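You operate a simulated robot arm through the tools that you are given. There is no shell and no other tool. Be economical: measure what you need, move in short steps, check, and stop when the job is done.

Carry out the task below with a simulated robot arm. There is one attempt and no reset: what you move stays moved.

TASK
Fill the blue cup to its lines, rinse the red brush in it and hang it in the DRY rack.
Fine: tank water, between the two lines; spout parked over the small white dish; the low table's racks; leave the other cups and brushes.
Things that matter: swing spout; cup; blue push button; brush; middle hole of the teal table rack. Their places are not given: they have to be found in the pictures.

It is judged by the outcome, as a careful person would: the job done as asked, and still so three seconds after it is handed in. It fails if anything else is knocked over, pushed out of place, dropped, spilled or broken.

THE ROBOT
A 6-joint arm with a two-finger parallel gripper, fixed in place. Base frame: the origin is at the foot of the arm, x ahead of it, y to its left, z up; the work surface is at about z = 560. Lengths are in mm, angles in degrees, forces in N, time in s.
With the tool pointing down near the work surface it reaches from about 100 to 580 mm from the base axis. Its first joint turns from -66.0 to 66.0 degrees. Payload 2.7 kg.
Tool frame: the origin (TCP) lies between the finger pads and is the grasp point; the fingertips stand 23 mm ahead of it; z points along the fingers, y is the line along which they close. The gripper opens to 94 mm. The fingers are 38 mm wide and 10 mm thick; the gripper's body (54 by 96 mm) begins 39 mm behind the TCP.
Orientation is that of the tool frame in the base frame, as a unit quaternion [w, x, y, z]. With the fingers straight down and closing along the base's y, the tool's x points along the base's -x, its y along +y and its z along -z.

THE INTERFACE
- The arm moves only by the tool arm_command. Its argument "targets" is a list of rows, each an object of numbers (a shift or turn left out is 0, a gripper value left out holds the last): "claw": the gripper command, from -1 (shut) to 1 (fully open), values between in proportion; "tx", "ty", "tz": the shift along the base's x, y, z in units of 400 mm (1.0 is 400 mm); "wx", "wy", "wz": the turn, a rotation vector about the base's x, y, z in units of 60 degrees (1.0 is 60 degrees). In form: [{"claw": .., "tx": .., "ty": .., "tz": .., "wx": .., "wy": .., "wz": ..}, ...]. A call has 1 to 8 rows; each row is the pose to reach, as a shift and turn from the pose commanded when the call began. A call with a number of a shift or a turn outside -1 to 1 is refused whole. A row lasts 0.2 s, in which the tool goes at most 50 mm and 8.6 degrees; a call with a longer step from one row to the next is refused whole, and so is a gripper value outside its range. A pose out of reach is approached as far as the arm can. The call stops where the force on the tool passes 70 N (or 10 N more than at its start, if that is more) or the arm is blocked; 0.2 s more then pass. The fingers move at their own pace (about 45 mm/s each) and stop on an object; they squeeze with about 28 N. The grip force told is the motor's: it shows also when the fingers shut on nothing. Time passes only in rows, and 0.2 s behind the last, so rows that repeat a pose let the fingers close. It gives the time, the measured TCP pose, the force on the tool (base axes), the opening and the grip force at its end, in the units of the frame above (readings bear some noise), and new pictures: "views" is both (left out), scene, wrist or none.
- Cameras (640 x 400 px; columns grow to the right, rows downward): "scene" is fixed at [87.3, -442.9, 1408.8]; the picture's right is [0.66, -0.75, 0.00], its down [-0.40, -0.35, -0.84] and it looks along [0.63, 0.56, -0.54] (base axes); focal length 363 px, centre (320, 200). "wrist" rides on the gripper at [-39, 0, -44] in the tool frame; the picture's right is [0.00, -1.00, 0.00], its down [0.97, 0.00, -0.24] and it looks along [0.24, 0.00, 0.97] (tool axes); focal length 218 px, centre (320, 200).
- pixel_to_xyz(camera, pixels): for up to 12 pixels [column, row] of the newest picture of that camera ("zoom" is the newest enlarged one), the place [x, y, z] in the base frame of the surface seen there, good to about 2 mm. No time passes.
- inspect(camera, box): a new picture of the part [left, top, right, bottom] of that camera's present view, enlarged. No time passes.
- job_done(): hands the job in; it is judged then, once.

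Work in short steps. Measure before you move; look again where a grasp or a placing could have gone wrong, and mend it. You have 80 turns and 120 pictures in all, the two below and enlarged ones among them. Open the gripper and draw the arm clear of the work before you hand the job in, unless the task says otherwise; then end with one line.

The tools are called as a command line: name --argument value ..., lists and objects as JSON in quotes. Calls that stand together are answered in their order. arm_command: Moves the arm, as the interface text tells. Its arguments: {"type":"object","properties":{"targets":{"type":"array"},"views":{"type":"string","enum":["both","scene","wrist","none"]}},"required":["targets"]} The other tools are called the same way: pixel_to_xyz (camera, pixels) gives the place of the surface under pixels of a picture; inspect (camera, box) takes an enlarged picture of a part of a camera's view; job_done () hands the job in.

At the start:

```text
t: 0.0
eef_pos: [424.7, 173.1, 1084.0]
tool_rot: [0.0, 0.0, 1.0, 0.0]
wrist_force: [-0.4, -0.4, -0.4]
grip_width: 94.0
grip_force: 0.1
```

scene: 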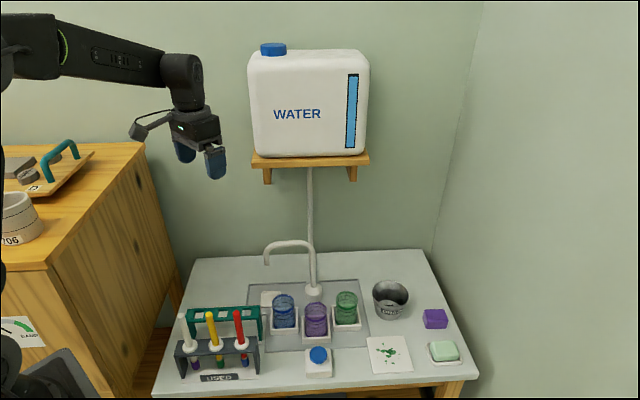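
wrist: 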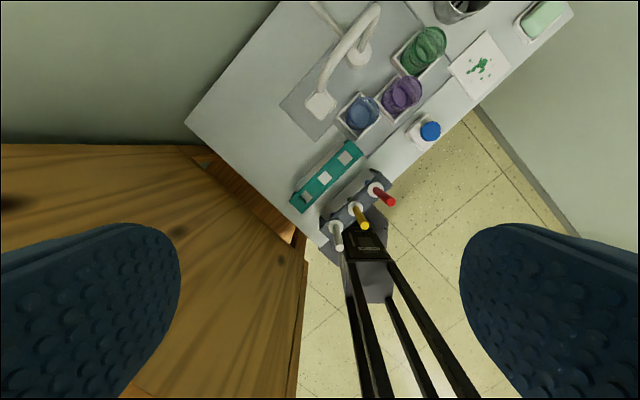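

The scene shows the spout, cups (blue at 284,310), button (318,356), brushes and racks. I enlarge these areas to measure them.

inspect --camera "scene" --box '[160, 230, 400, 390]'

inspect --camera "wrist" --box '[270, 0, 510, 250]'

pixel_to_xyz --camera "scene" --pixels '[[266, 262], [290, 243], [314, 290], [284, 297], [284, 325], [318, 353], [239, 313], [243, 345], [270, 298], [225, 315], [212, 315], [184, 320]]'

```text
2.50 times, centred on (280, 310) of scene
```

zoom: 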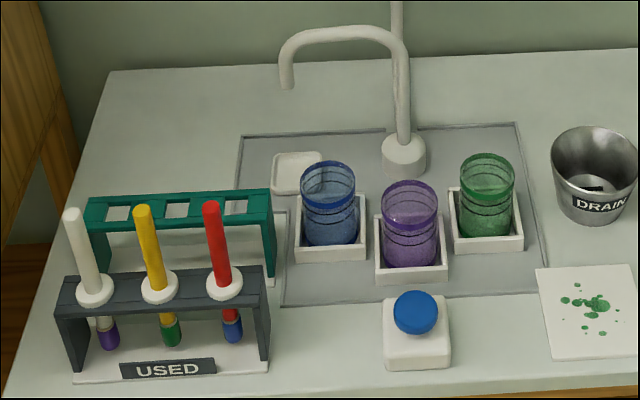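

```text
1.60 times, centred on (390, 125) of wrist
```

zoom: 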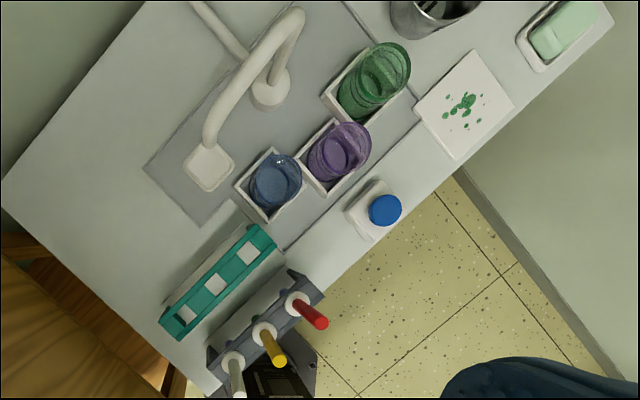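

```text
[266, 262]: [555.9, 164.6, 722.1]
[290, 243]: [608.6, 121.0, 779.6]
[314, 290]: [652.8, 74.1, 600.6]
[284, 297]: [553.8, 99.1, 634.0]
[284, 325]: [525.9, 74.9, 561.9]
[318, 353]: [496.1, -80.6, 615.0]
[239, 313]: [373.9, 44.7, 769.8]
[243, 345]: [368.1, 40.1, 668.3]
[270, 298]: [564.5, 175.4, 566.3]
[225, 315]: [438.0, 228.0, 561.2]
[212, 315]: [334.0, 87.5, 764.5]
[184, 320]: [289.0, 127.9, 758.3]
```

Measuring from the newest zoom: cup tray, dish, rack holes, collars, button.

pixel_to_xyz --camera "zoom" --pixels '[[208, 167], [185, 167], [213, 190], [235, 182], [270, 149], [270, 219], [215, 284], [204, 290], [228, 278], [186, 317], [246, 252], [385, 210]]'

inspect --camera "scene" --box '[255, 280, 335, 330]'

```text
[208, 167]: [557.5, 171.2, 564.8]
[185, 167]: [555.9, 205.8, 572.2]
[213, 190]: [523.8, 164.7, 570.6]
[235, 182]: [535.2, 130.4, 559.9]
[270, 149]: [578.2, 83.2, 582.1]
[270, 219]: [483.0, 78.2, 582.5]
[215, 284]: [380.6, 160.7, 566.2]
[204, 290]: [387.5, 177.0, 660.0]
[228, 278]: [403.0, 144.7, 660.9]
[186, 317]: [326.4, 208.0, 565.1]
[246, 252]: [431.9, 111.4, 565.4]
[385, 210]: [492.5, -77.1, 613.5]
```

```text
8.00 times, centred on (295, 305) of scene
```

zoom: 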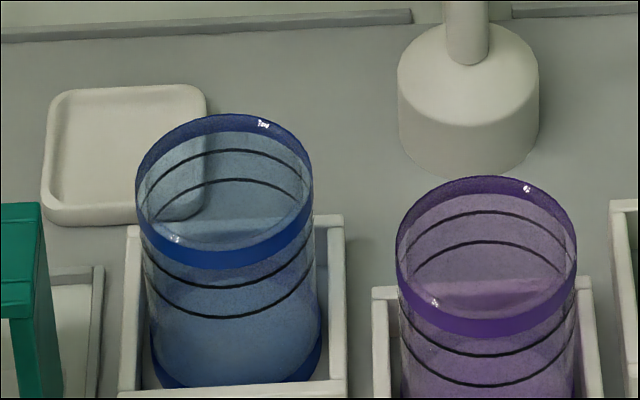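

pixel_to_xyz --camera "zoom" --pixels '[[228, 256], [138, 200], [311, 200], [225, 120], [225, 287], [225, 317], [235, 380], [225, 225], [470, 75], [260, 310], [125, 130], [130, 390]]'

inspect --camera "scene" --box '[255, 230, 335, 280]'

```text
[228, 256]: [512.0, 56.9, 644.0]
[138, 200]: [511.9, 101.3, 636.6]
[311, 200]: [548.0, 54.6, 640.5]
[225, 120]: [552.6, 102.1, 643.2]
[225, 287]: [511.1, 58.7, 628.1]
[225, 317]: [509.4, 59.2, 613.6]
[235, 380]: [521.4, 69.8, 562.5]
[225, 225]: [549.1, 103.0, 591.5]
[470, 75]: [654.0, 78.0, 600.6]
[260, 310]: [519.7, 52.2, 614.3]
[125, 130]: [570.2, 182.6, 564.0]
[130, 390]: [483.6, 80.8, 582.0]
```

```text
8.00 times, centred on (295, 255) of scene
```

zoom: 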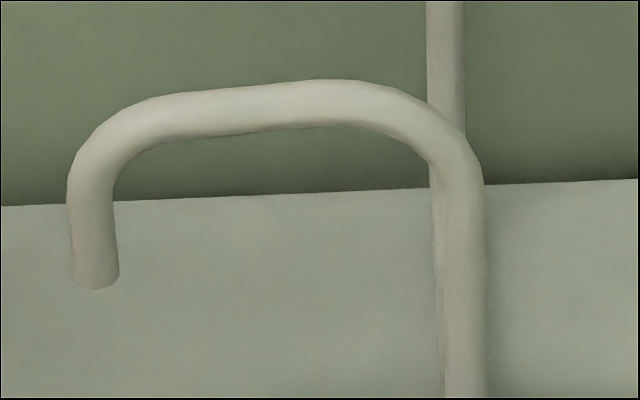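

pixel_to_xyz --camera "zoom" --pixels '[[97, 280], [95, 220], [74, 260], [117, 260], [180, 100], [300, 85], [300, 105], [400, 100], [465, 240], [465, 390], [448, 300], [484, 300]]'

pixel_to_xyz --camera "scene" --pixels '[[239, 312], [240, 325], [241, 335], [241, 342], [241, 349], [243, 356], [244, 362], [310, 356], [326, 356], [318, 347], [318, 361], [320, 372]]'

```text
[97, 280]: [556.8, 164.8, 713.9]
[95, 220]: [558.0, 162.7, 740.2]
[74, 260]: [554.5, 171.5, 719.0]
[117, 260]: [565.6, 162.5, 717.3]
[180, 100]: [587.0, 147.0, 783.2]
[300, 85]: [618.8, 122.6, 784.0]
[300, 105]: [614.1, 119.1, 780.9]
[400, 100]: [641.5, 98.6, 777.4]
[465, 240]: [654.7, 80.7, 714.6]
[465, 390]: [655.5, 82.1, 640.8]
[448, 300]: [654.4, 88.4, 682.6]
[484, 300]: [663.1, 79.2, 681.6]
```

```text
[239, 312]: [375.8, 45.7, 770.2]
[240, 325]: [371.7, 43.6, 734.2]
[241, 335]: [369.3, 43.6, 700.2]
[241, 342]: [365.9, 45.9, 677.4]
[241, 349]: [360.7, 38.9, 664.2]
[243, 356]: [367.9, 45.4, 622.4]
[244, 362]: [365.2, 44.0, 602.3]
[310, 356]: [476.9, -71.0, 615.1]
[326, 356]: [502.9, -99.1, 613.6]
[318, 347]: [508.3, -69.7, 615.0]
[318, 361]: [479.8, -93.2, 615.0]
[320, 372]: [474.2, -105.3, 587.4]
```

I check the tank shelf and wall clearance before approaching the spout with the gripper.

pixel_to_xyz --camera "scene" --pixels '[[254, 163], [365, 160], [268, 182], [350, 178], [252, 120], [310, 150], [312, 200], [140, 150], [45, 262], [220, 200]]'

arm_command --targets '[{"claw": 0, "tx": 0.08, "tz": -0.08, "wz": -0.14}, {"claw": -0.5, "tx": 0.16, "tz": -0.16, "wz": -0.28}, {"claw": -0.5, "tx": 0.24, "tz": -0.24, "wz": -0.42}, {"claw": -0.5, "tx": 0.3, "tz": -0.32, "wz": -0.55}, {"claw": -0.5, "tx": 0.35, "ty": -0.03, "tz": -0.4, "wz": -0.67}, {"claw": -0.5, "tx": 0.368, "ty": -0.033, "tz": -0.48, "wz": -0.67}, {"claw": -0.5, "tx": 0.368, "ty": -0.033, "tz": -0.56, "wz": -0.67}]'

```text
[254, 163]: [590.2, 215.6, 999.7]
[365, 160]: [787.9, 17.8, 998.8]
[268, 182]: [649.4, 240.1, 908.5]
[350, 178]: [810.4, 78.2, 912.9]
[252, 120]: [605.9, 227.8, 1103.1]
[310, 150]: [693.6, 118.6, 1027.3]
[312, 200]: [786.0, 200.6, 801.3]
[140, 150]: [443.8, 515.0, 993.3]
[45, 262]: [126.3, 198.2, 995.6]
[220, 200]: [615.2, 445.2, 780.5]
```

```text
t: 1.6
eef_pos: [576.4, 159.9, 857.4]
tool_rot: [0.0, 0.343, 0.939, 0.001]
wrist_force: [0.3, -0.7, 0.2]
grip_width: 23.4
grip_force: 0.1
```

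scene: 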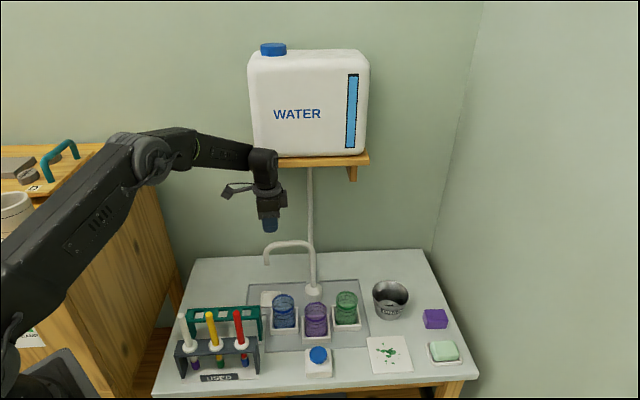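
wrist: 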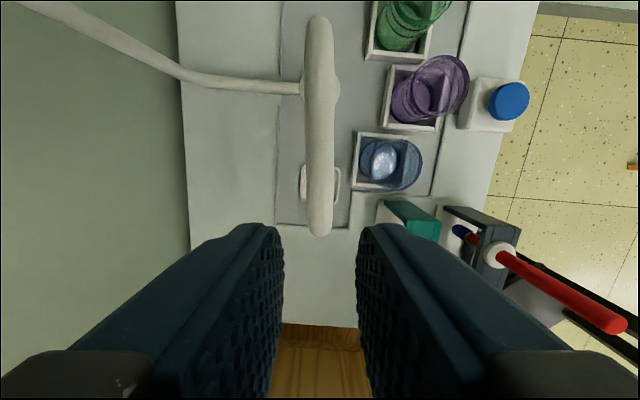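

The tube is centred between the fingers (col 318). I lower straight down to straddle it, TCP z ≈ 778.

arm_command --targets '[{"tz": -0.1}, {"tz": -0.195}, {"tz": -0.2}]'

```text
t: 2.4
eef_pos: [570.7, 158.6, 778.0]
tool_rot: [0.0, 0.343, 0.939, 0.0]
wrist_force: [-1.1, 0.4, -0.2]
grip_width: 23.4
grip_force: 0.1
```

scene: 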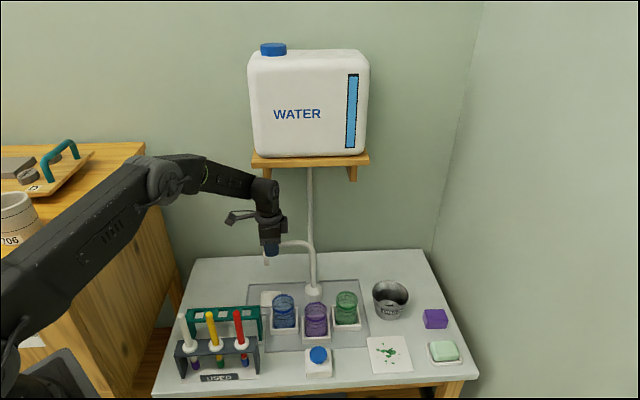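
wrist: 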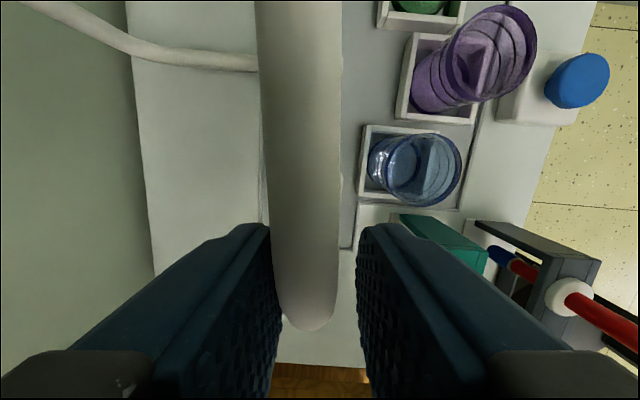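

Tube straddled. I swing it along the arc about the column (660, 86), turning the gripper with it by 42.5°.

arm_command --targets '[{"tx": -0.021, "ty": -0.029, "wz": 0.118}, {"tx": -0.038, "ty": -0.06, "wz": 0.236}, {"tx": -0.051, "ty": -0.093, "wz": 0.354}, {"tx": -0.0595, "ty": -0.1275, "wz": 0.472}, {"tx": -0.064, "ty": -0.163, "wz": 0.59}, {"tx": -0.064, "ty": -0.198, "wz": 0.708}, {"tx": -0.064, "ty": -0.198, "wz": 0.708}]'

```text
t: 4.0
eef_pos: [546.8, 80.6, 779.5]
tool_rot: [0.001, -0.022, 1.0, 0.0]
wrist_force: [0.0, -0.5, 0.4]
grip_width: 23.6
grip_force: 0.1
```

scene: 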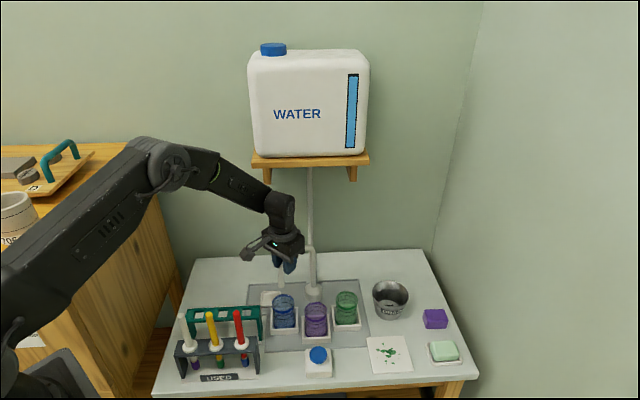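
wrist: 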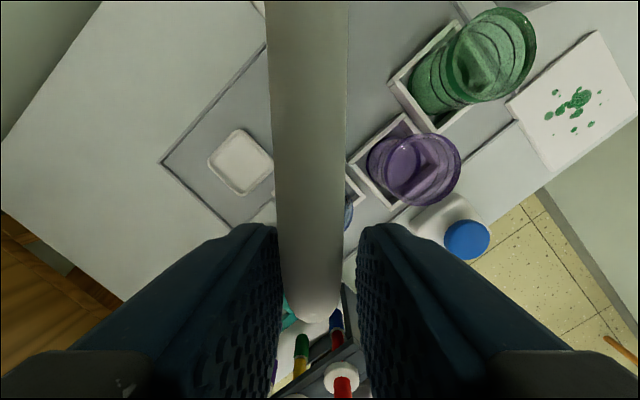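

The spout followed. I lift off vertically and check the tip's place over the cup.

arm_command --targets '[{"tz": 0.1}, {"tz": 0.2}, {"tz": 0.3}, {"tx": -0.1, "tz": 0.3}, {"tx": -0.2, "tz": 0.3}, {"tx": -0.2, "tz": 0.3}]'

inspect --camera "scene" --box '[255, 230, 351, 330]'

```text
t: 5.4
eef_pos: [465.5, 78.7, 899.5]
tool_rot: [0.0, -0.021, 1.0, 0.001]
wrist_force: [1.0, 0.2, 0.2]
grip_width: 23.6
grip_force: 0.0
```

scene: 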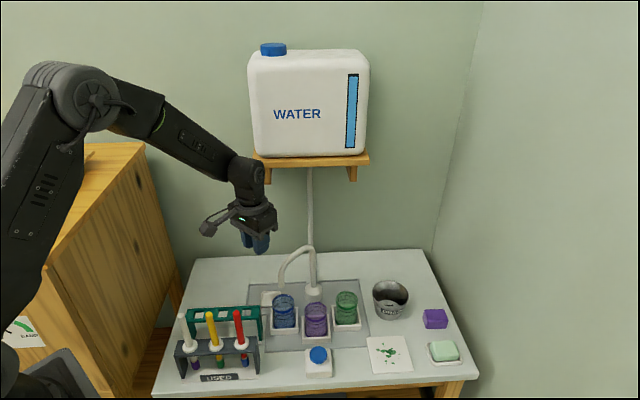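
wrist: 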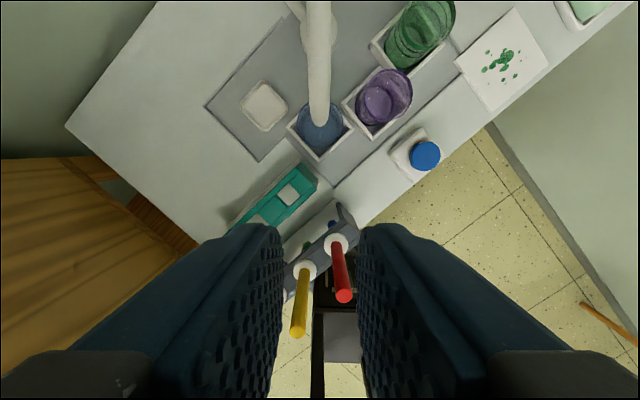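

```text
4.00 times, centred on (303, 280) of scene
```

zoom: 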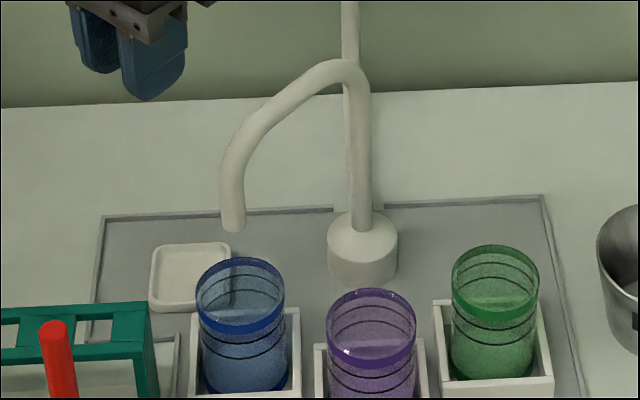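

pixel_to_xyz --camera "zoom" --pixels '[[233, 228], [224, 215], [244, 215], [233, 190], [242, 322], [242, 330]]'

```text
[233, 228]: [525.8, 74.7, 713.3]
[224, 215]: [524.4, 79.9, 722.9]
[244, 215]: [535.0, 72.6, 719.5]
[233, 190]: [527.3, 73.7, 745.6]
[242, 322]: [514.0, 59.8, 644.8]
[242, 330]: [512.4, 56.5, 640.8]
```

The spout tip centre (531, 79) matches the cup centre. Next I move closed fingers above the button (492, -82, top 615).

arm_command --targets '[{"claw": -1, "tx": 0.0165, "ty": -0.1}, {"claw": -1, "tx": 0.033, "ty": -0.2}, {"claw": -1, "tx": 0.05, "ty": -0.3}, {"claw": -1, "tx": 0.066, "ty": -0.402}, {"claw": -1, "tx": 0.066, "ty": -0.402, "tz": -0.12}, {"claw": -1, "tx": 0.066, "ty": -0.402, "tz": -0.24}, {"claw": -1, "tx": 0.066, "ty": -0.402, "tz": -0.36}, {"claw": -1, "tx": 0.066, "ty": -0.402, "tz": -0.48}]'

```text
t: 7.2
eef_pos: [496.5, -82.9, 706.2]
tool_rot: [0.001, -0.02, 1.0, 0.0]
wrist_force: [-0.1, -0.1, 0.6]
grip_width: 0.2
grip_force: 27.8
```

scene: 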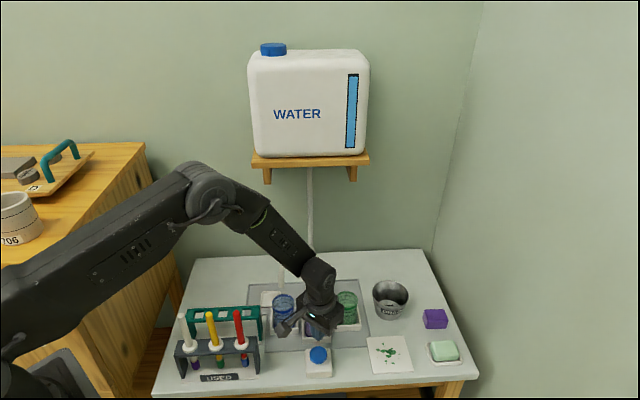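
wrist: 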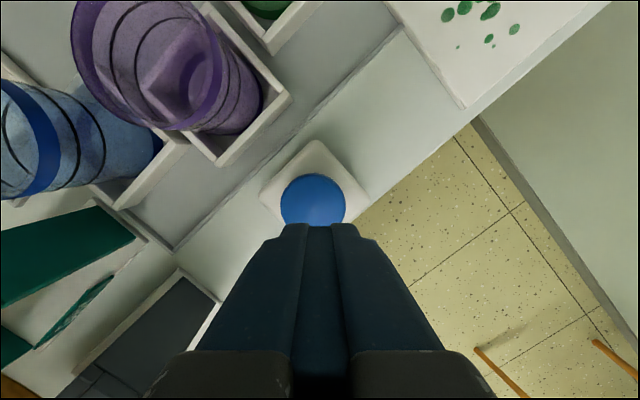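

Aligned with the button. I descend to just above it (TCP ≈ 642).

arm_command --targets '[{"tx": -0.004, "tz": -0.08}, {"tx": -0.006, "tz": -0.155}, {"tx": -0.006, "tz": -0.155}]' --views "scene"

inspect --camera "scene" --box '[255, 270, 335, 370]'

```text
t: 8.0
eef_pos: [491.5, -81.6, 646.4]
tool_rot: [0.0, -0.021, 1.0, 0.0]
wrist_force: [0.7, -0.3, -0.1]
grip_width: 0.1
grip_force: 27.7
```

scene: 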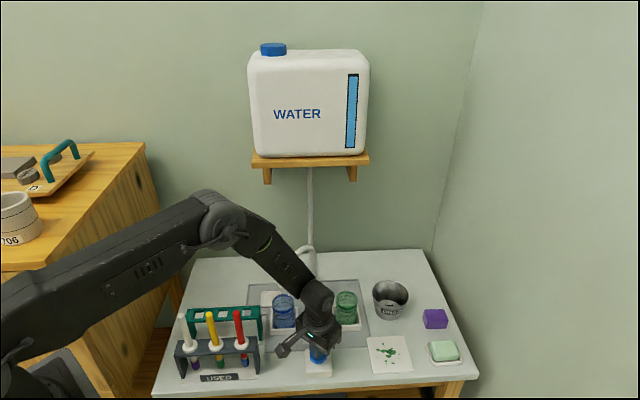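

```text
4.00 times, centred on (295, 320) of scene
```

zoom: 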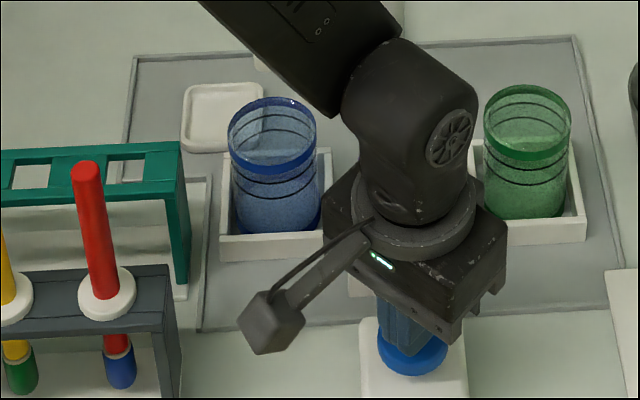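

Cup visible. A short trial press: down ~12 mm and back up, to see if water flows only while held.

arm_command --targets '[{"tz": -0.02}, {"tz": -0.035}, {"tz": -0.035}]' --views "scene"

inspect --camera "scene" --box '[255, 270, 335, 370]'

```text
t: 8.8
eef_pos: [490.7, -80.8, 631.2]
tool_rot: [0.001, -0.02, 1.0, 0.0]
wrist_force: [1.7, -1.1, 3.9]
grip_width: 0.3
grip_force: 27.7
```

scene: 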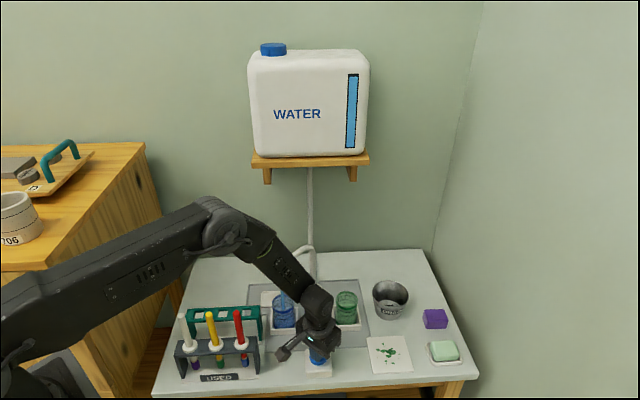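

```text
4.00 times, centred on (295, 320) of scene
```

zoom: 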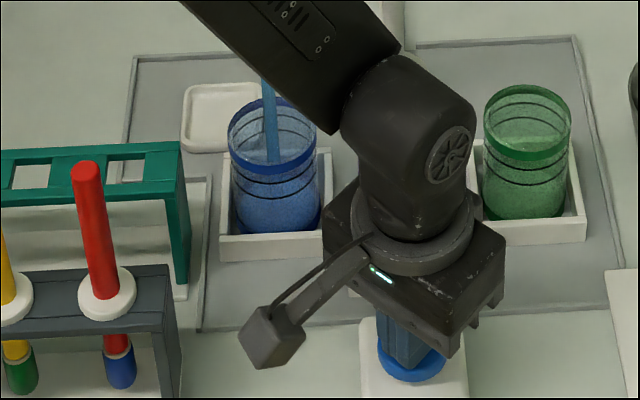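

Water is flowing into the cup. I measure the water surface before letting more time pass.

pixel_to_xyz --camera "zoom" --pixels '[[250, 163], [270, 160], [285, 158], [300, 150], [285, 140], [275, 200]]'

inspect --camera "scene" --box '[264, 286, 304, 336]'

```text
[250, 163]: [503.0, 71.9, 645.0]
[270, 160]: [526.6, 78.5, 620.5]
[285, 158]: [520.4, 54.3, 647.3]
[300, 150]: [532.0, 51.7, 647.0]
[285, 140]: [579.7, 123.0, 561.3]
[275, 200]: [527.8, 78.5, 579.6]
```

```text
8.00 times, centred on (284, 311) of scene
```

zoom: 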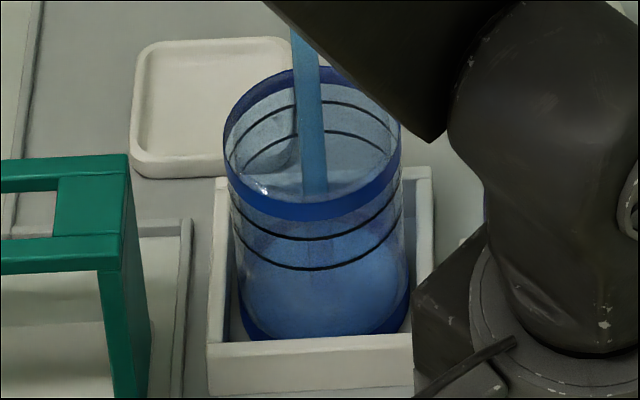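

pixel_to_xyz --camera "zoom" --pixels '[[330, 230], [330, 255], [330, 285], [290, 260], [370, 260], [370, 285], [270, 290], [315, 320], [380, 230], [350, 215], [260, 250], [390, 260]]'

```text
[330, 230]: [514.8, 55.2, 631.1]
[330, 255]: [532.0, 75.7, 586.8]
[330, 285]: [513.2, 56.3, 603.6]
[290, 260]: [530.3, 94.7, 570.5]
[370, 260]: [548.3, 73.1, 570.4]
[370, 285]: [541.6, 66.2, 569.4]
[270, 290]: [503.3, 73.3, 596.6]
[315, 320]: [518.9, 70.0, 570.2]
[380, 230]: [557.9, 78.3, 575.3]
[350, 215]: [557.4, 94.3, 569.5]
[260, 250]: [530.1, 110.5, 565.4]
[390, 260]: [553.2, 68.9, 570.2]
```

Water plane at z ≈ 570; lines at 613.6 and 628. I hold for ~1 s and measure the rate.

arm_command --targets '[{"tz": 0}, {"tz": 0}, {"tz": 0}, {"tz": 0}]' --views "none"

inspect --camera "scene" --box '[264, 286, 304, 336]'

pixel_to_xyz --camera "zoom" --pixels '[[350, 215], [290, 260], [370, 260], [370, 285], [315, 320], [380, 230], [290, 225], [390, 260]]'

```text
t: 9.8
eef_pos: [490.1, -82.8, 630.3]
tool_rot: [0.0, -0.021, 1.0, 0.0]
wrist_force: [2.1, 0.1, 2.8]
grip_width: 0.0
grip_force: 27.5
```

```text
8.00 times, centred on (284, 311) of scene
```

zoom: 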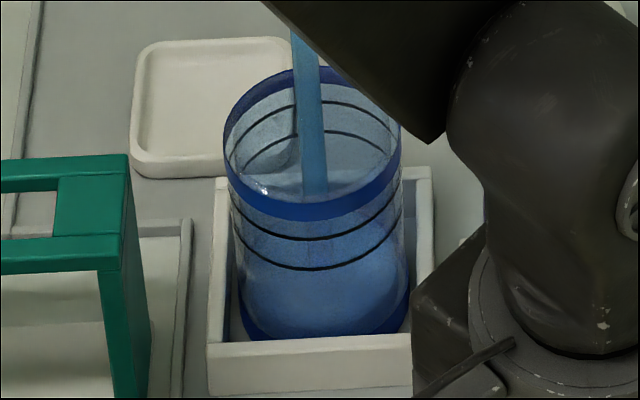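

```text
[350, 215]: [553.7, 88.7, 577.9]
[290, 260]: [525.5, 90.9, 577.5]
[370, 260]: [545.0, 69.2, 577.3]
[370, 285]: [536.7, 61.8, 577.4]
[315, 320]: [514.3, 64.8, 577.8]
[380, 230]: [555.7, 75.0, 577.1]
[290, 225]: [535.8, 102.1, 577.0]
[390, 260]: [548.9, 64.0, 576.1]
```

Rate ≈ 7.3 mm/s. I need about 43 mm more (to ~620); holding two calls of 1.8 s (to ≈ 604), then measuring again.

arm_command --targets '[{"tz": 0}, {"tz": 0}, {"tz": 0}, {"tz": 0}, {"tz": 0}, {"tz": 0}, {"tz": 0}, {"tz": 0}]' --views "none"

arm_command --targets '[{"tz": 0}, {"tz": 0}, {"tz": 0}, {"tz": 0}, {"tz": 0}, {"tz": 0}, {"tz": 0}, {"tz": 0}]' --views "none"

inspect --camera "scene" --box '[264, 286, 304, 336]'

pixel_to_xyz --camera "zoom" --pixels '[[350, 215], [290, 260], [370, 260], [350, 225], [300, 230], [380, 230], [290, 225], [270, 230], [265, 170], [350, 170]]'

```text
t: 11.6
eef_pos: [489.8, -81.8, 630.7]
tool_rot: [0.0, -0.02, 1.0, 0.0]
wrist_force: [-0.8, 1.7, 2.6]
grip_width: 0.2
grip_force: 28.4
```

```text
t: 13.4
eef_pos: [488.9, -80.6, 631.6]
tool_rot: [0.0, -0.02, 1.0, 0.0]
wrist_force: [-0.5, 0.4, 2.9]
grip_width: 0.1
grip_force: 27.9
```

```text
8.00 times, centred on (284, 311) of scene
```

zoom: 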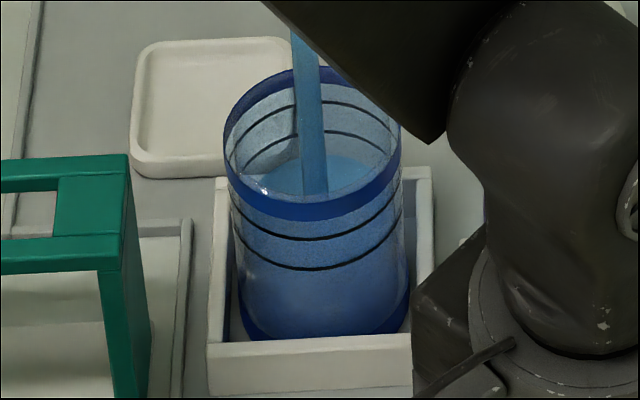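

```text
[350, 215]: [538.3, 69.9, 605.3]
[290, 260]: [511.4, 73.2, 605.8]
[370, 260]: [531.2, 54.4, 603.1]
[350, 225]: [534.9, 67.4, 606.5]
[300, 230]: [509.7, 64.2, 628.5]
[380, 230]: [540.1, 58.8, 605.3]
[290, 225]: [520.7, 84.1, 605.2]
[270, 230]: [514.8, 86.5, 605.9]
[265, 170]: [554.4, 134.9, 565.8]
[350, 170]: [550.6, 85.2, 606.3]
```

Level 605.5. One more 1.8 s hold (≈ 619) and then lift at once.

arm_command --targets '[{"tz": 0}, {"tz": 0}, {"tz": 0}, {"tz": 0}, {"tz": 0}, {"tz": 0}, {"tz": 0}, {"tz": 0}]' --views "none"

arm_command --targets '[{"tz": 0.06}, {"tz": 0.15}]' --views "scene"

inspect --camera "scene" --box '[264, 286, 304, 336]'

pixel_to_xyz --camera "zoom" --pixels '[[350, 215], [290, 260], [370, 260], [340, 170], [300, 170], [330, 180], [290, 160], [350, 160]]'

```text
t: 15.2
eef_pos: [490.7, -81.2, 629.9]
tool_rot: [0.0, -0.021, 1.0, 0.0]
wrist_force: [-1.1, 0.1, 3.2]
grip_width: 0.0
grip_force: 27.7
```

```text
t: 15.8
eef_pos: [490.8, -79.9, 693.4]
tool_rot: [0.0, -0.02, 1.0, 0.0]
wrist_force: [-0.1, 0.0, 0.1]
grip_width: 0.0
grip_force: 28.1
```

scene: 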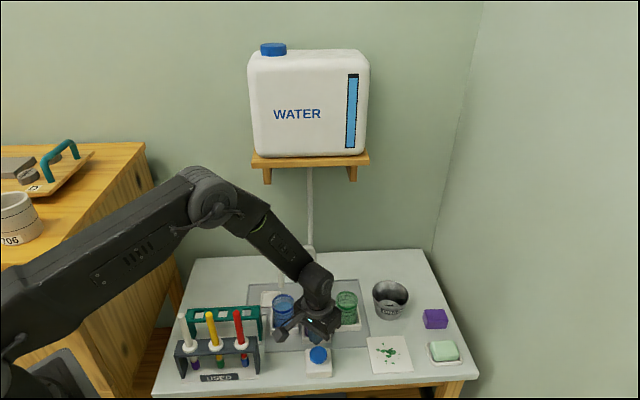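

```text
8.00 times, centred on (284, 311) of scene
```

zoom: 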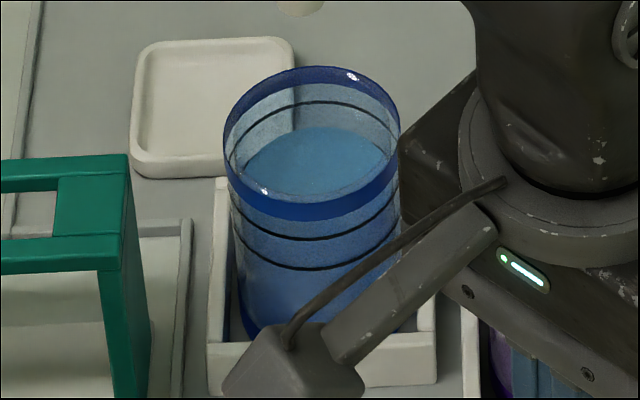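

```text
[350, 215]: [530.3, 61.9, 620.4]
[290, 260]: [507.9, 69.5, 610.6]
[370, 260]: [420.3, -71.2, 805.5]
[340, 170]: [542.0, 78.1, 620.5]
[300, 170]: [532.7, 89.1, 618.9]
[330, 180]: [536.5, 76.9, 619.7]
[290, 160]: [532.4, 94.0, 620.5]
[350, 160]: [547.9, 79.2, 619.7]
```

Level ≈ 620, between the lines, flow stopped. Now back up and above the spout (546, 80) with a 23 mm opening to swing it back.

arm_command --targets '[{"claw": -1, "tz": 0.12}, {"claw": -1, "tz": 0.24}, {"claw": -1, "tz": 0.36}, {"claw": -0.7, "tz": 0.47}, {"claw": -0.5, "tx": 0.045, "ty": 0.11, "tz": 0.47}, {"claw": -0.5, "tx": 0.09, "ty": 0.22, "tz": 0.47}, {"claw": -0.5, "tx": 0.138, "ty": 0.33, "tz": 0.47}, {"claw": -0.5, "tx": 0.138, "ty": 0.402, "tz": 0.43}]'

```text
t: 17.6
eef_pos: [547.1, 84.3, 863.3]
tool_rot: [-0.001, -0.02, 1.0, 0.001]
wrist_force: [-0.3, -0.1, 0.6]
grip_width: 23.5
grip_force: 0.1
```

scene: 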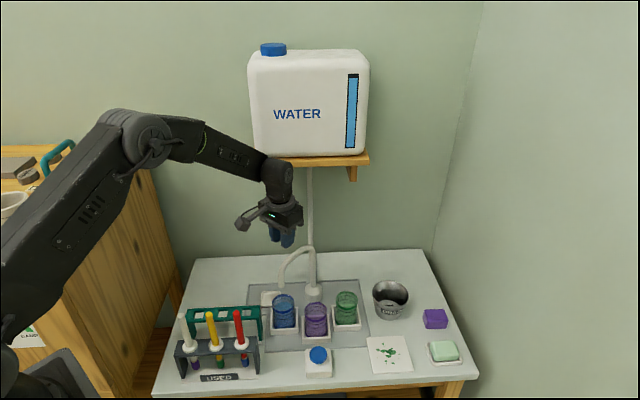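
wrist: 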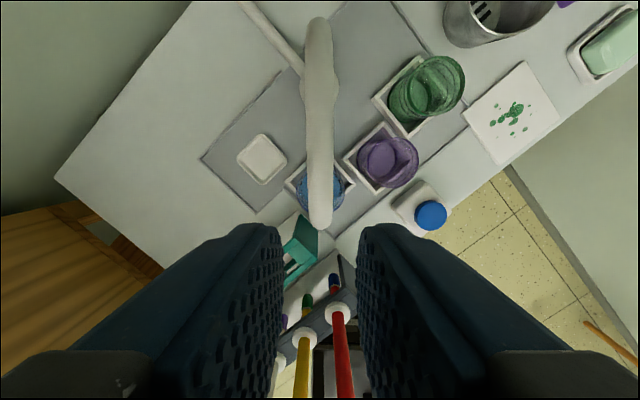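

Tube centred at col 320. I descend to straddle it.

arm_command --targets '[{"tz": -0.1}, {"tz": -0.2}, {"tz": -0.205}]' --views "wrist"

```text
t: 18.4
eef_pos: [544.8, 81.0, 782.6]
tool_rot: [0.0, -0.02, 1.0, 0.0]
wrist_force: [0.0, -0.8, -0.2]
grip_width: 23.7
grip_force: 0.0
```

wrist: 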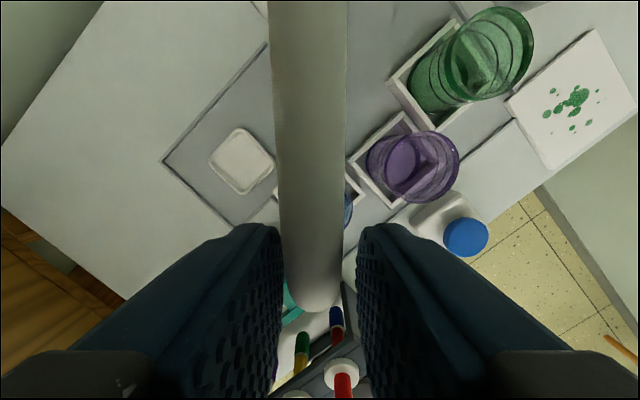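

Now swing back along the same arc by -45.7° (slack included).

arm_command --targets '[{"tx": 0.0, "ty": 0.038, "wz": -0.127}, {"tx": 0.0055, "ty": 0.0757, "wz": -0.254}, {"tx": 0.016, "ty": 0.113, "wz": -0.381}, {"tx": 0.031, "ty": 0.148, "wz": -0.508}, {"tx": 0.0508, "ty": 0.181, "wz": -0.635}, {"tx": 0.0743, "ty": 0.2105, "wz": -0.762}, {"tx": 0.0743, "ty": 0.2105, "wz": -0.762}]' --views "wrist"

inspect --camera "scene" --box '[225, 210, 335, 340]'

```text
t: 20.0
eef_pos: [575.2, 166.1, 780.5]
tool_rot: [0.0, 0.37, 0.929, 0.0]
wrist_force: [0.1, -0.1, -0.1]
grip_width: 23.7
grip_force: 0.0
```

wrist: 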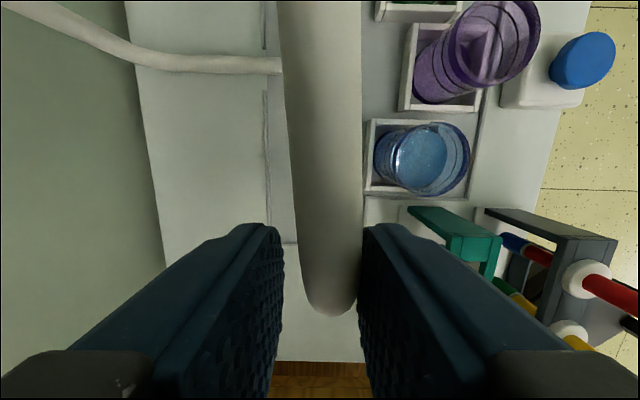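

```text
3.08 times, centred on (280, 275) of scene
```

zoom: 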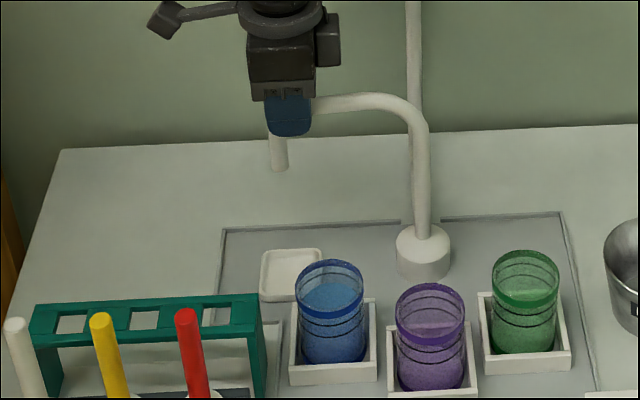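

pixel_to_xyz --camera "zoom" --pixels '[[279, 167], [279, 155], [290, 272]]'

arm_command --targets '[{"tz": 0.1}, {"tz": 0.2}, {"tz": 0.3}, {"tx": -0.1, "ty": -0.03, "tz": 0.32, "wz": 0.13}, {"tx": -0.2, "ty": -0.1, "tz": 0.32, "wz": 0.26}, {"tx": -0.3, "ty": -0.15, "tz": 0.32, "wz": 0.39}]'

```text
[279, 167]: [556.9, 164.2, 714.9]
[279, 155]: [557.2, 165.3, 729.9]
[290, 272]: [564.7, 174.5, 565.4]
```

```text
t: 21.4
eef_pos: [453.4, 104.5, 911.9]
tool_rot: [0.001, 0.173, 0.985, 0.001]
wrist_force: [-0.8, 0.0, 0.4]
grip_width: 23.7
grip_force: 0.0
```

scene: 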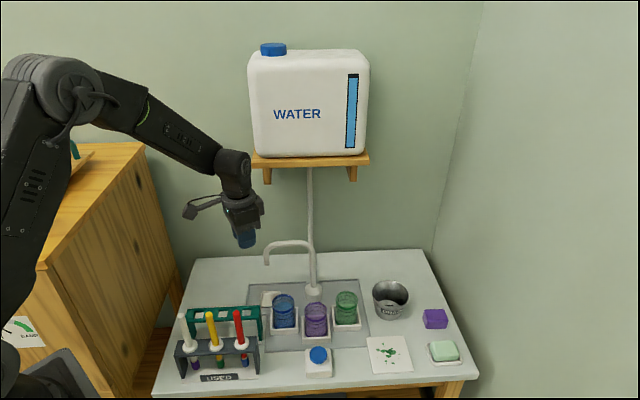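
wrist: 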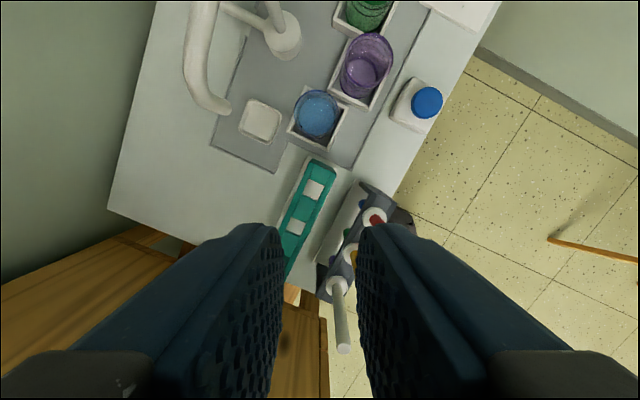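

Spout is back over the dish. Now I zoom on the racks and red brush to measure them.

inspect --camera "scene" --box '[176, 298, 272, 382]'

pixel_to_xyz --camera "wrist" --pixels '[[375, 218], [364, 218], [386, 218], [375, 208], [289, 222], [303, 228], [296, 217], [321, 190], [307, 182], [287, 240], [321, 165]]'

```text
4.76 times, centred on (224, 340) of scene
```

zoom: 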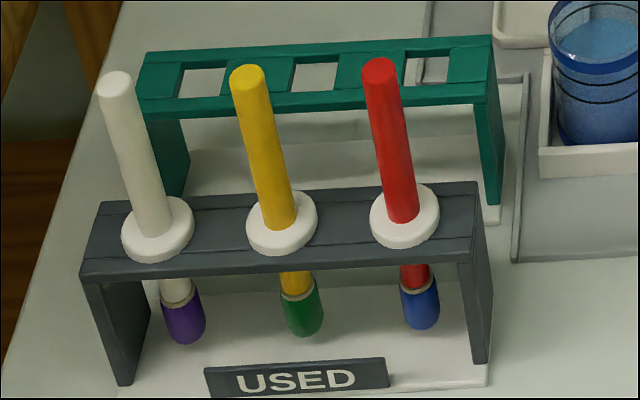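

```text
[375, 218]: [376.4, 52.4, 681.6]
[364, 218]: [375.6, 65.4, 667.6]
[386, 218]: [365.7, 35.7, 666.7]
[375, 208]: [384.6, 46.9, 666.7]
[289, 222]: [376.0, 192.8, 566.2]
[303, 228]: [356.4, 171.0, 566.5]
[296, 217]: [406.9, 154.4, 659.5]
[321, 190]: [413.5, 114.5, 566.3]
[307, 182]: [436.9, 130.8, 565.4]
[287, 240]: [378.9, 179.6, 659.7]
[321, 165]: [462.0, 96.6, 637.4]
```

pixel_to_xyz --camera "zoom" --pixels '[[283, 78], [346, 70], [292, 58], [334, 97], [380, 66], [392, 120], [405, 200], [404, 240], [437, 210], [372, 215], [421, 322], [421, 293]]'

pixel_to_xyz --camera "zoom" --pixels '[[240, 55], [330, 49], [380, 46], [145, 60], [142, 105], [420, 46], [450, 60], [486, 50], [478, 98], [460, 225], [413, 275], [421, 327]]'

```text
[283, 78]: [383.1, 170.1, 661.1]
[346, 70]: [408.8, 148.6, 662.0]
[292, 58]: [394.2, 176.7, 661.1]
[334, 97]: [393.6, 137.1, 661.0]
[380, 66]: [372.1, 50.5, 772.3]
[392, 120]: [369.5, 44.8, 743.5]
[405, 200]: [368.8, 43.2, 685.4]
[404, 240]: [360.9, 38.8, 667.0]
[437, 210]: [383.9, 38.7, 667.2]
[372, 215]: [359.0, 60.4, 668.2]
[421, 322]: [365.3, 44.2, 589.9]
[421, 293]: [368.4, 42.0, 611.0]
```

```text
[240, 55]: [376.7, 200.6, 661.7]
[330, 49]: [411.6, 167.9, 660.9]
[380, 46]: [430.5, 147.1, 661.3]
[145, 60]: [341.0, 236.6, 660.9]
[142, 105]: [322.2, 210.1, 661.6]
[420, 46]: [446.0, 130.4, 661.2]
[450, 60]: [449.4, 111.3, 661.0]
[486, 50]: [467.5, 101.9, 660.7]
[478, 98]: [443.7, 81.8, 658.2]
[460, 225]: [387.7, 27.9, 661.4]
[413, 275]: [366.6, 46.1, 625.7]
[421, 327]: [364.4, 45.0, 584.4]
```

Red brush axis ≈ (372, 50), handle z 685–772; teal middle hole ≈ (395, 158). I go above the handle with closing direction perpendicular to the row.

arm_command --targets '[{"claw": 0.0, "tx": -0.05, "ty": -0.035, "wz": -0.139}, {"claw": 0.0, "tx": -0.1, "ty": -0.07, "tz": 0, "wz": -0.278}, {"claw": 0.0, "tx": -0.15, "ty": -0.105, "tz": -0.04, "wz": -0.417}, {"claw": 0.0, "tx": -0.2, "ty": -0.136, "tz": -0.1, "wz": -0.417}, {"claw": 0.0, "tx": -0.202, "ty": -0.136, "tz": -0.15, "wz": -0.417}, {"claw": 0.0, "tx": -0.202, "ty": -0.136, "tz": -0.15, "wz": -0.417}]'

```text
t: 22.8
eef_pos: [373.5, 49.2, 851.3]
tool_rot: [0.0, 0.383, 0.924, 0.0]
wrist_force: [0.2, 0.3, 0.3]
grip_width: 46.7
grip_force: 0.1
```

scene: 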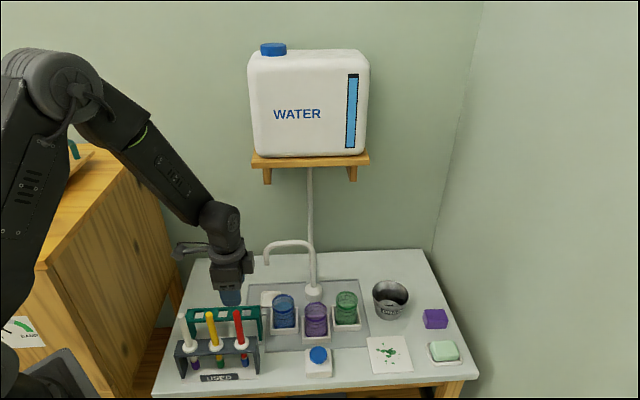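
wrist: 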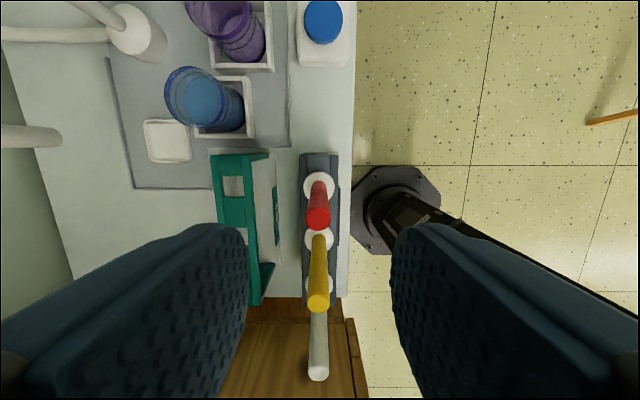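

Red handle top at (319, 218) lies right under the TCP. I descend to z ≈ 736.

arm_command --targets '[{"tz": -0.1}, {"tz": -0.2}, {"tz": -0.285}, {"tz": -0.288}]'

```text
t: 23.8
eef_pos: [371.4, 49.3, 736.2]
tool_rot: [0.0, 0.383, 0.924, 0.002]
wrist_force: [-0.4, -0.3, -1.1]
grip_width: 47.2
grip_force: 0.0
```

scene: 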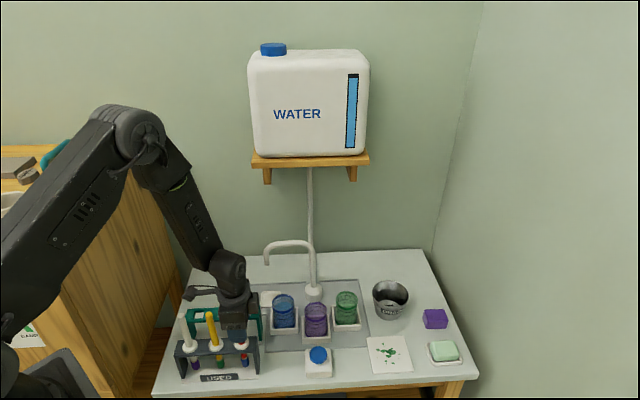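
wrist: 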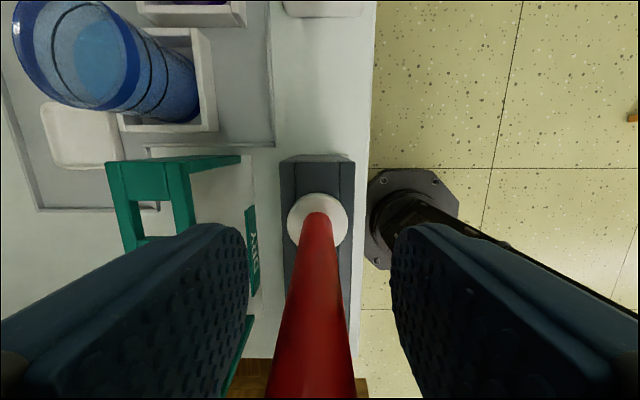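

Centred; close the gripper.

arm_command --targets '[{"claw": -1}, {"claw": -1}, {"claw": -1}, {"claw": -1}]' --views "none"

arm_command --targets '[{"claw": -1, "tz": 0.05}, {"claw": -1, "tz": 0.15}, {"claw": -1, "tz": 0.25}, {"claw": -1, "tz": 0.3}]'

inspect --camera "scene" --box '[196, 270, 306, 382]'

```text
t: 24.8
eef_pos: [371.7, 49.5, 734.7]
tool_rot: [0.0, 0.382, 0.924, 0.001]
wrist_force: [-0.4, 0.1, -0.3]
grip_width: 14.6
grip_force: 27.6
```

```text
t: 25.8
eef_pos: [374.4, 51.4, 853.0]
tool_rot: [0.001, 0.382, 0.924, 0.001]
wrist_force: [0.2, 1.0, 0.1]
grip_width: 14.4
grip_force: 28.1
```

scene: 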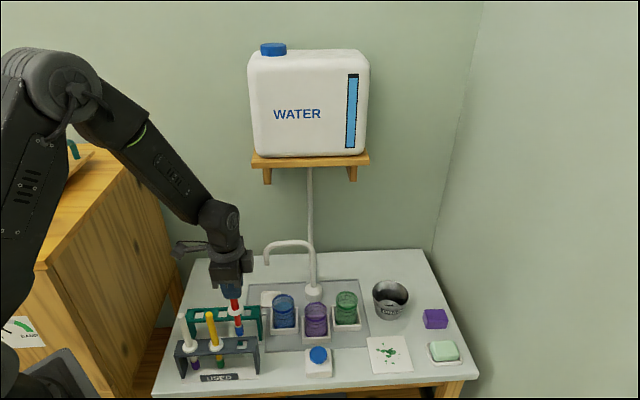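
wrist: 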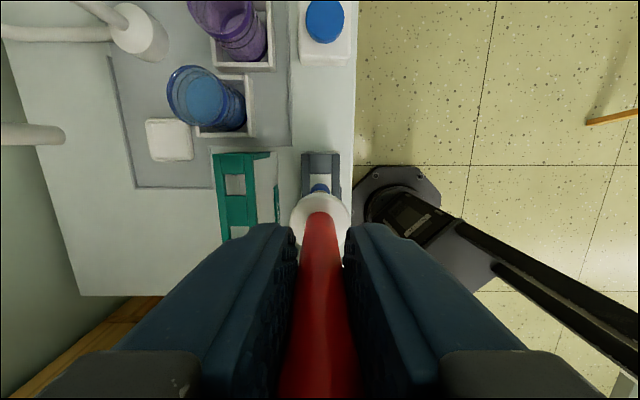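

```text
3.57 times, centred on (251, 326) of scene
```

zoom: 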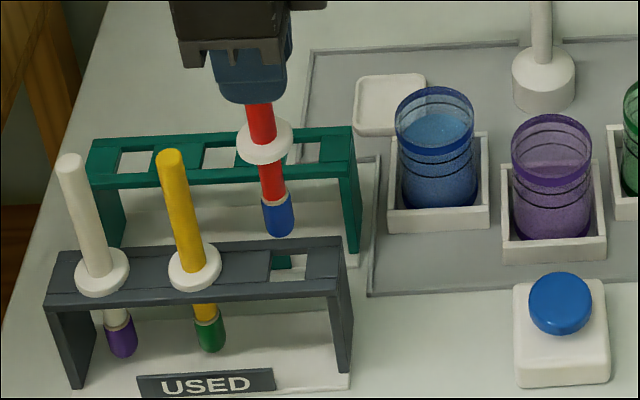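

Brush is held. I check its verticality and tip.

pixel_to_xyz --camera "zoom" --pixels '[[279, 232], [278, 215], [267, 185], [262, 115], [238, 150], [293, 138], [202, 158], [238, 152], [205, 142], [230, 168]]'

arm_command --targets '[{"claw": -1, "tx": 0.1, "ty": 0.02}, {"claw": -1, "tx": 0.2, "ty": 0.037}, {"claw": -1, "tx": 0.3, "ty": 0.056}, {"claw": -1, "tx": 0.397, "ty": 0.072}, {"claw": -1, "tx": 0.397, "ty": 0.072}]'

inspect --camera "scene" --box '[245, 250, 325, 340]'

```text
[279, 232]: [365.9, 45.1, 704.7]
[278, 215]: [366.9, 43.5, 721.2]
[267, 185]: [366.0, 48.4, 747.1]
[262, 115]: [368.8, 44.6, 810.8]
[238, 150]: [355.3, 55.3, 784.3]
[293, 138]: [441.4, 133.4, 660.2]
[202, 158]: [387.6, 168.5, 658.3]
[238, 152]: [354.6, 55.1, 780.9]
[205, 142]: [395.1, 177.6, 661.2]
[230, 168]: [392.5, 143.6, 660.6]
```

```text
t: 27.0
eef_pos: [531.4, 80.3, 856.2]
tool_rot: [0.001, 0.383, 0.924, -0.001]
wrist_force: [-0.4, 0.9, -0.6]
grip_width: 14.5
grip_force: 27.9
```

scene: 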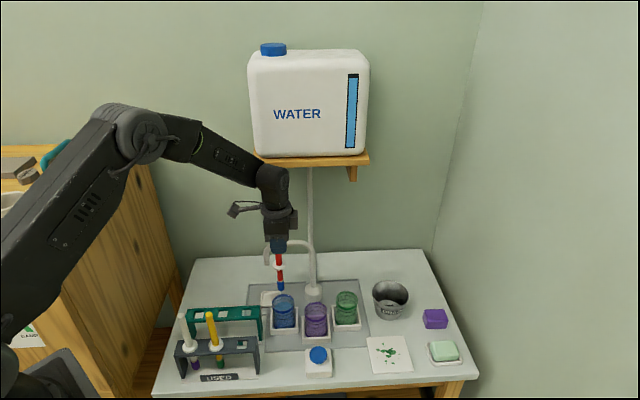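
wrist: 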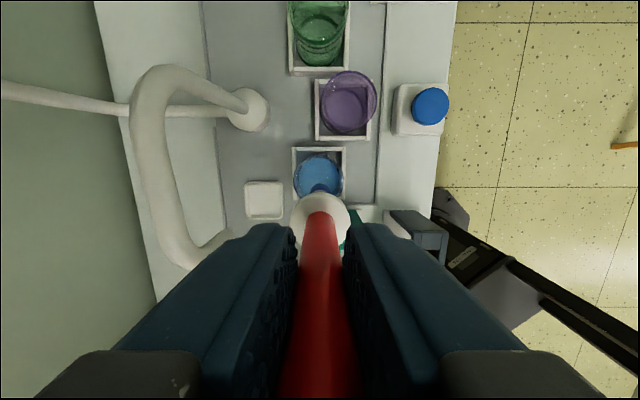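

```text
4.44 times, centred on (285, 295) of scene
```

zoom: 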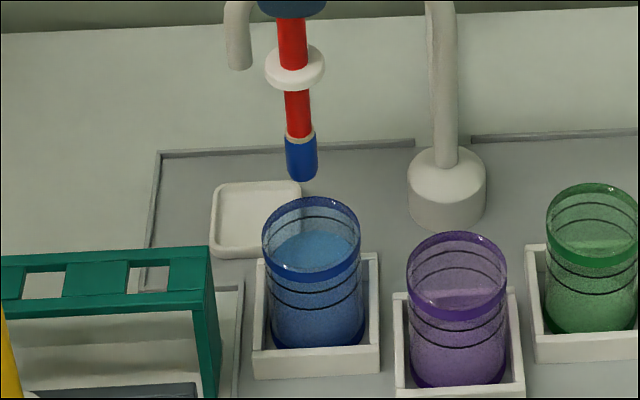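

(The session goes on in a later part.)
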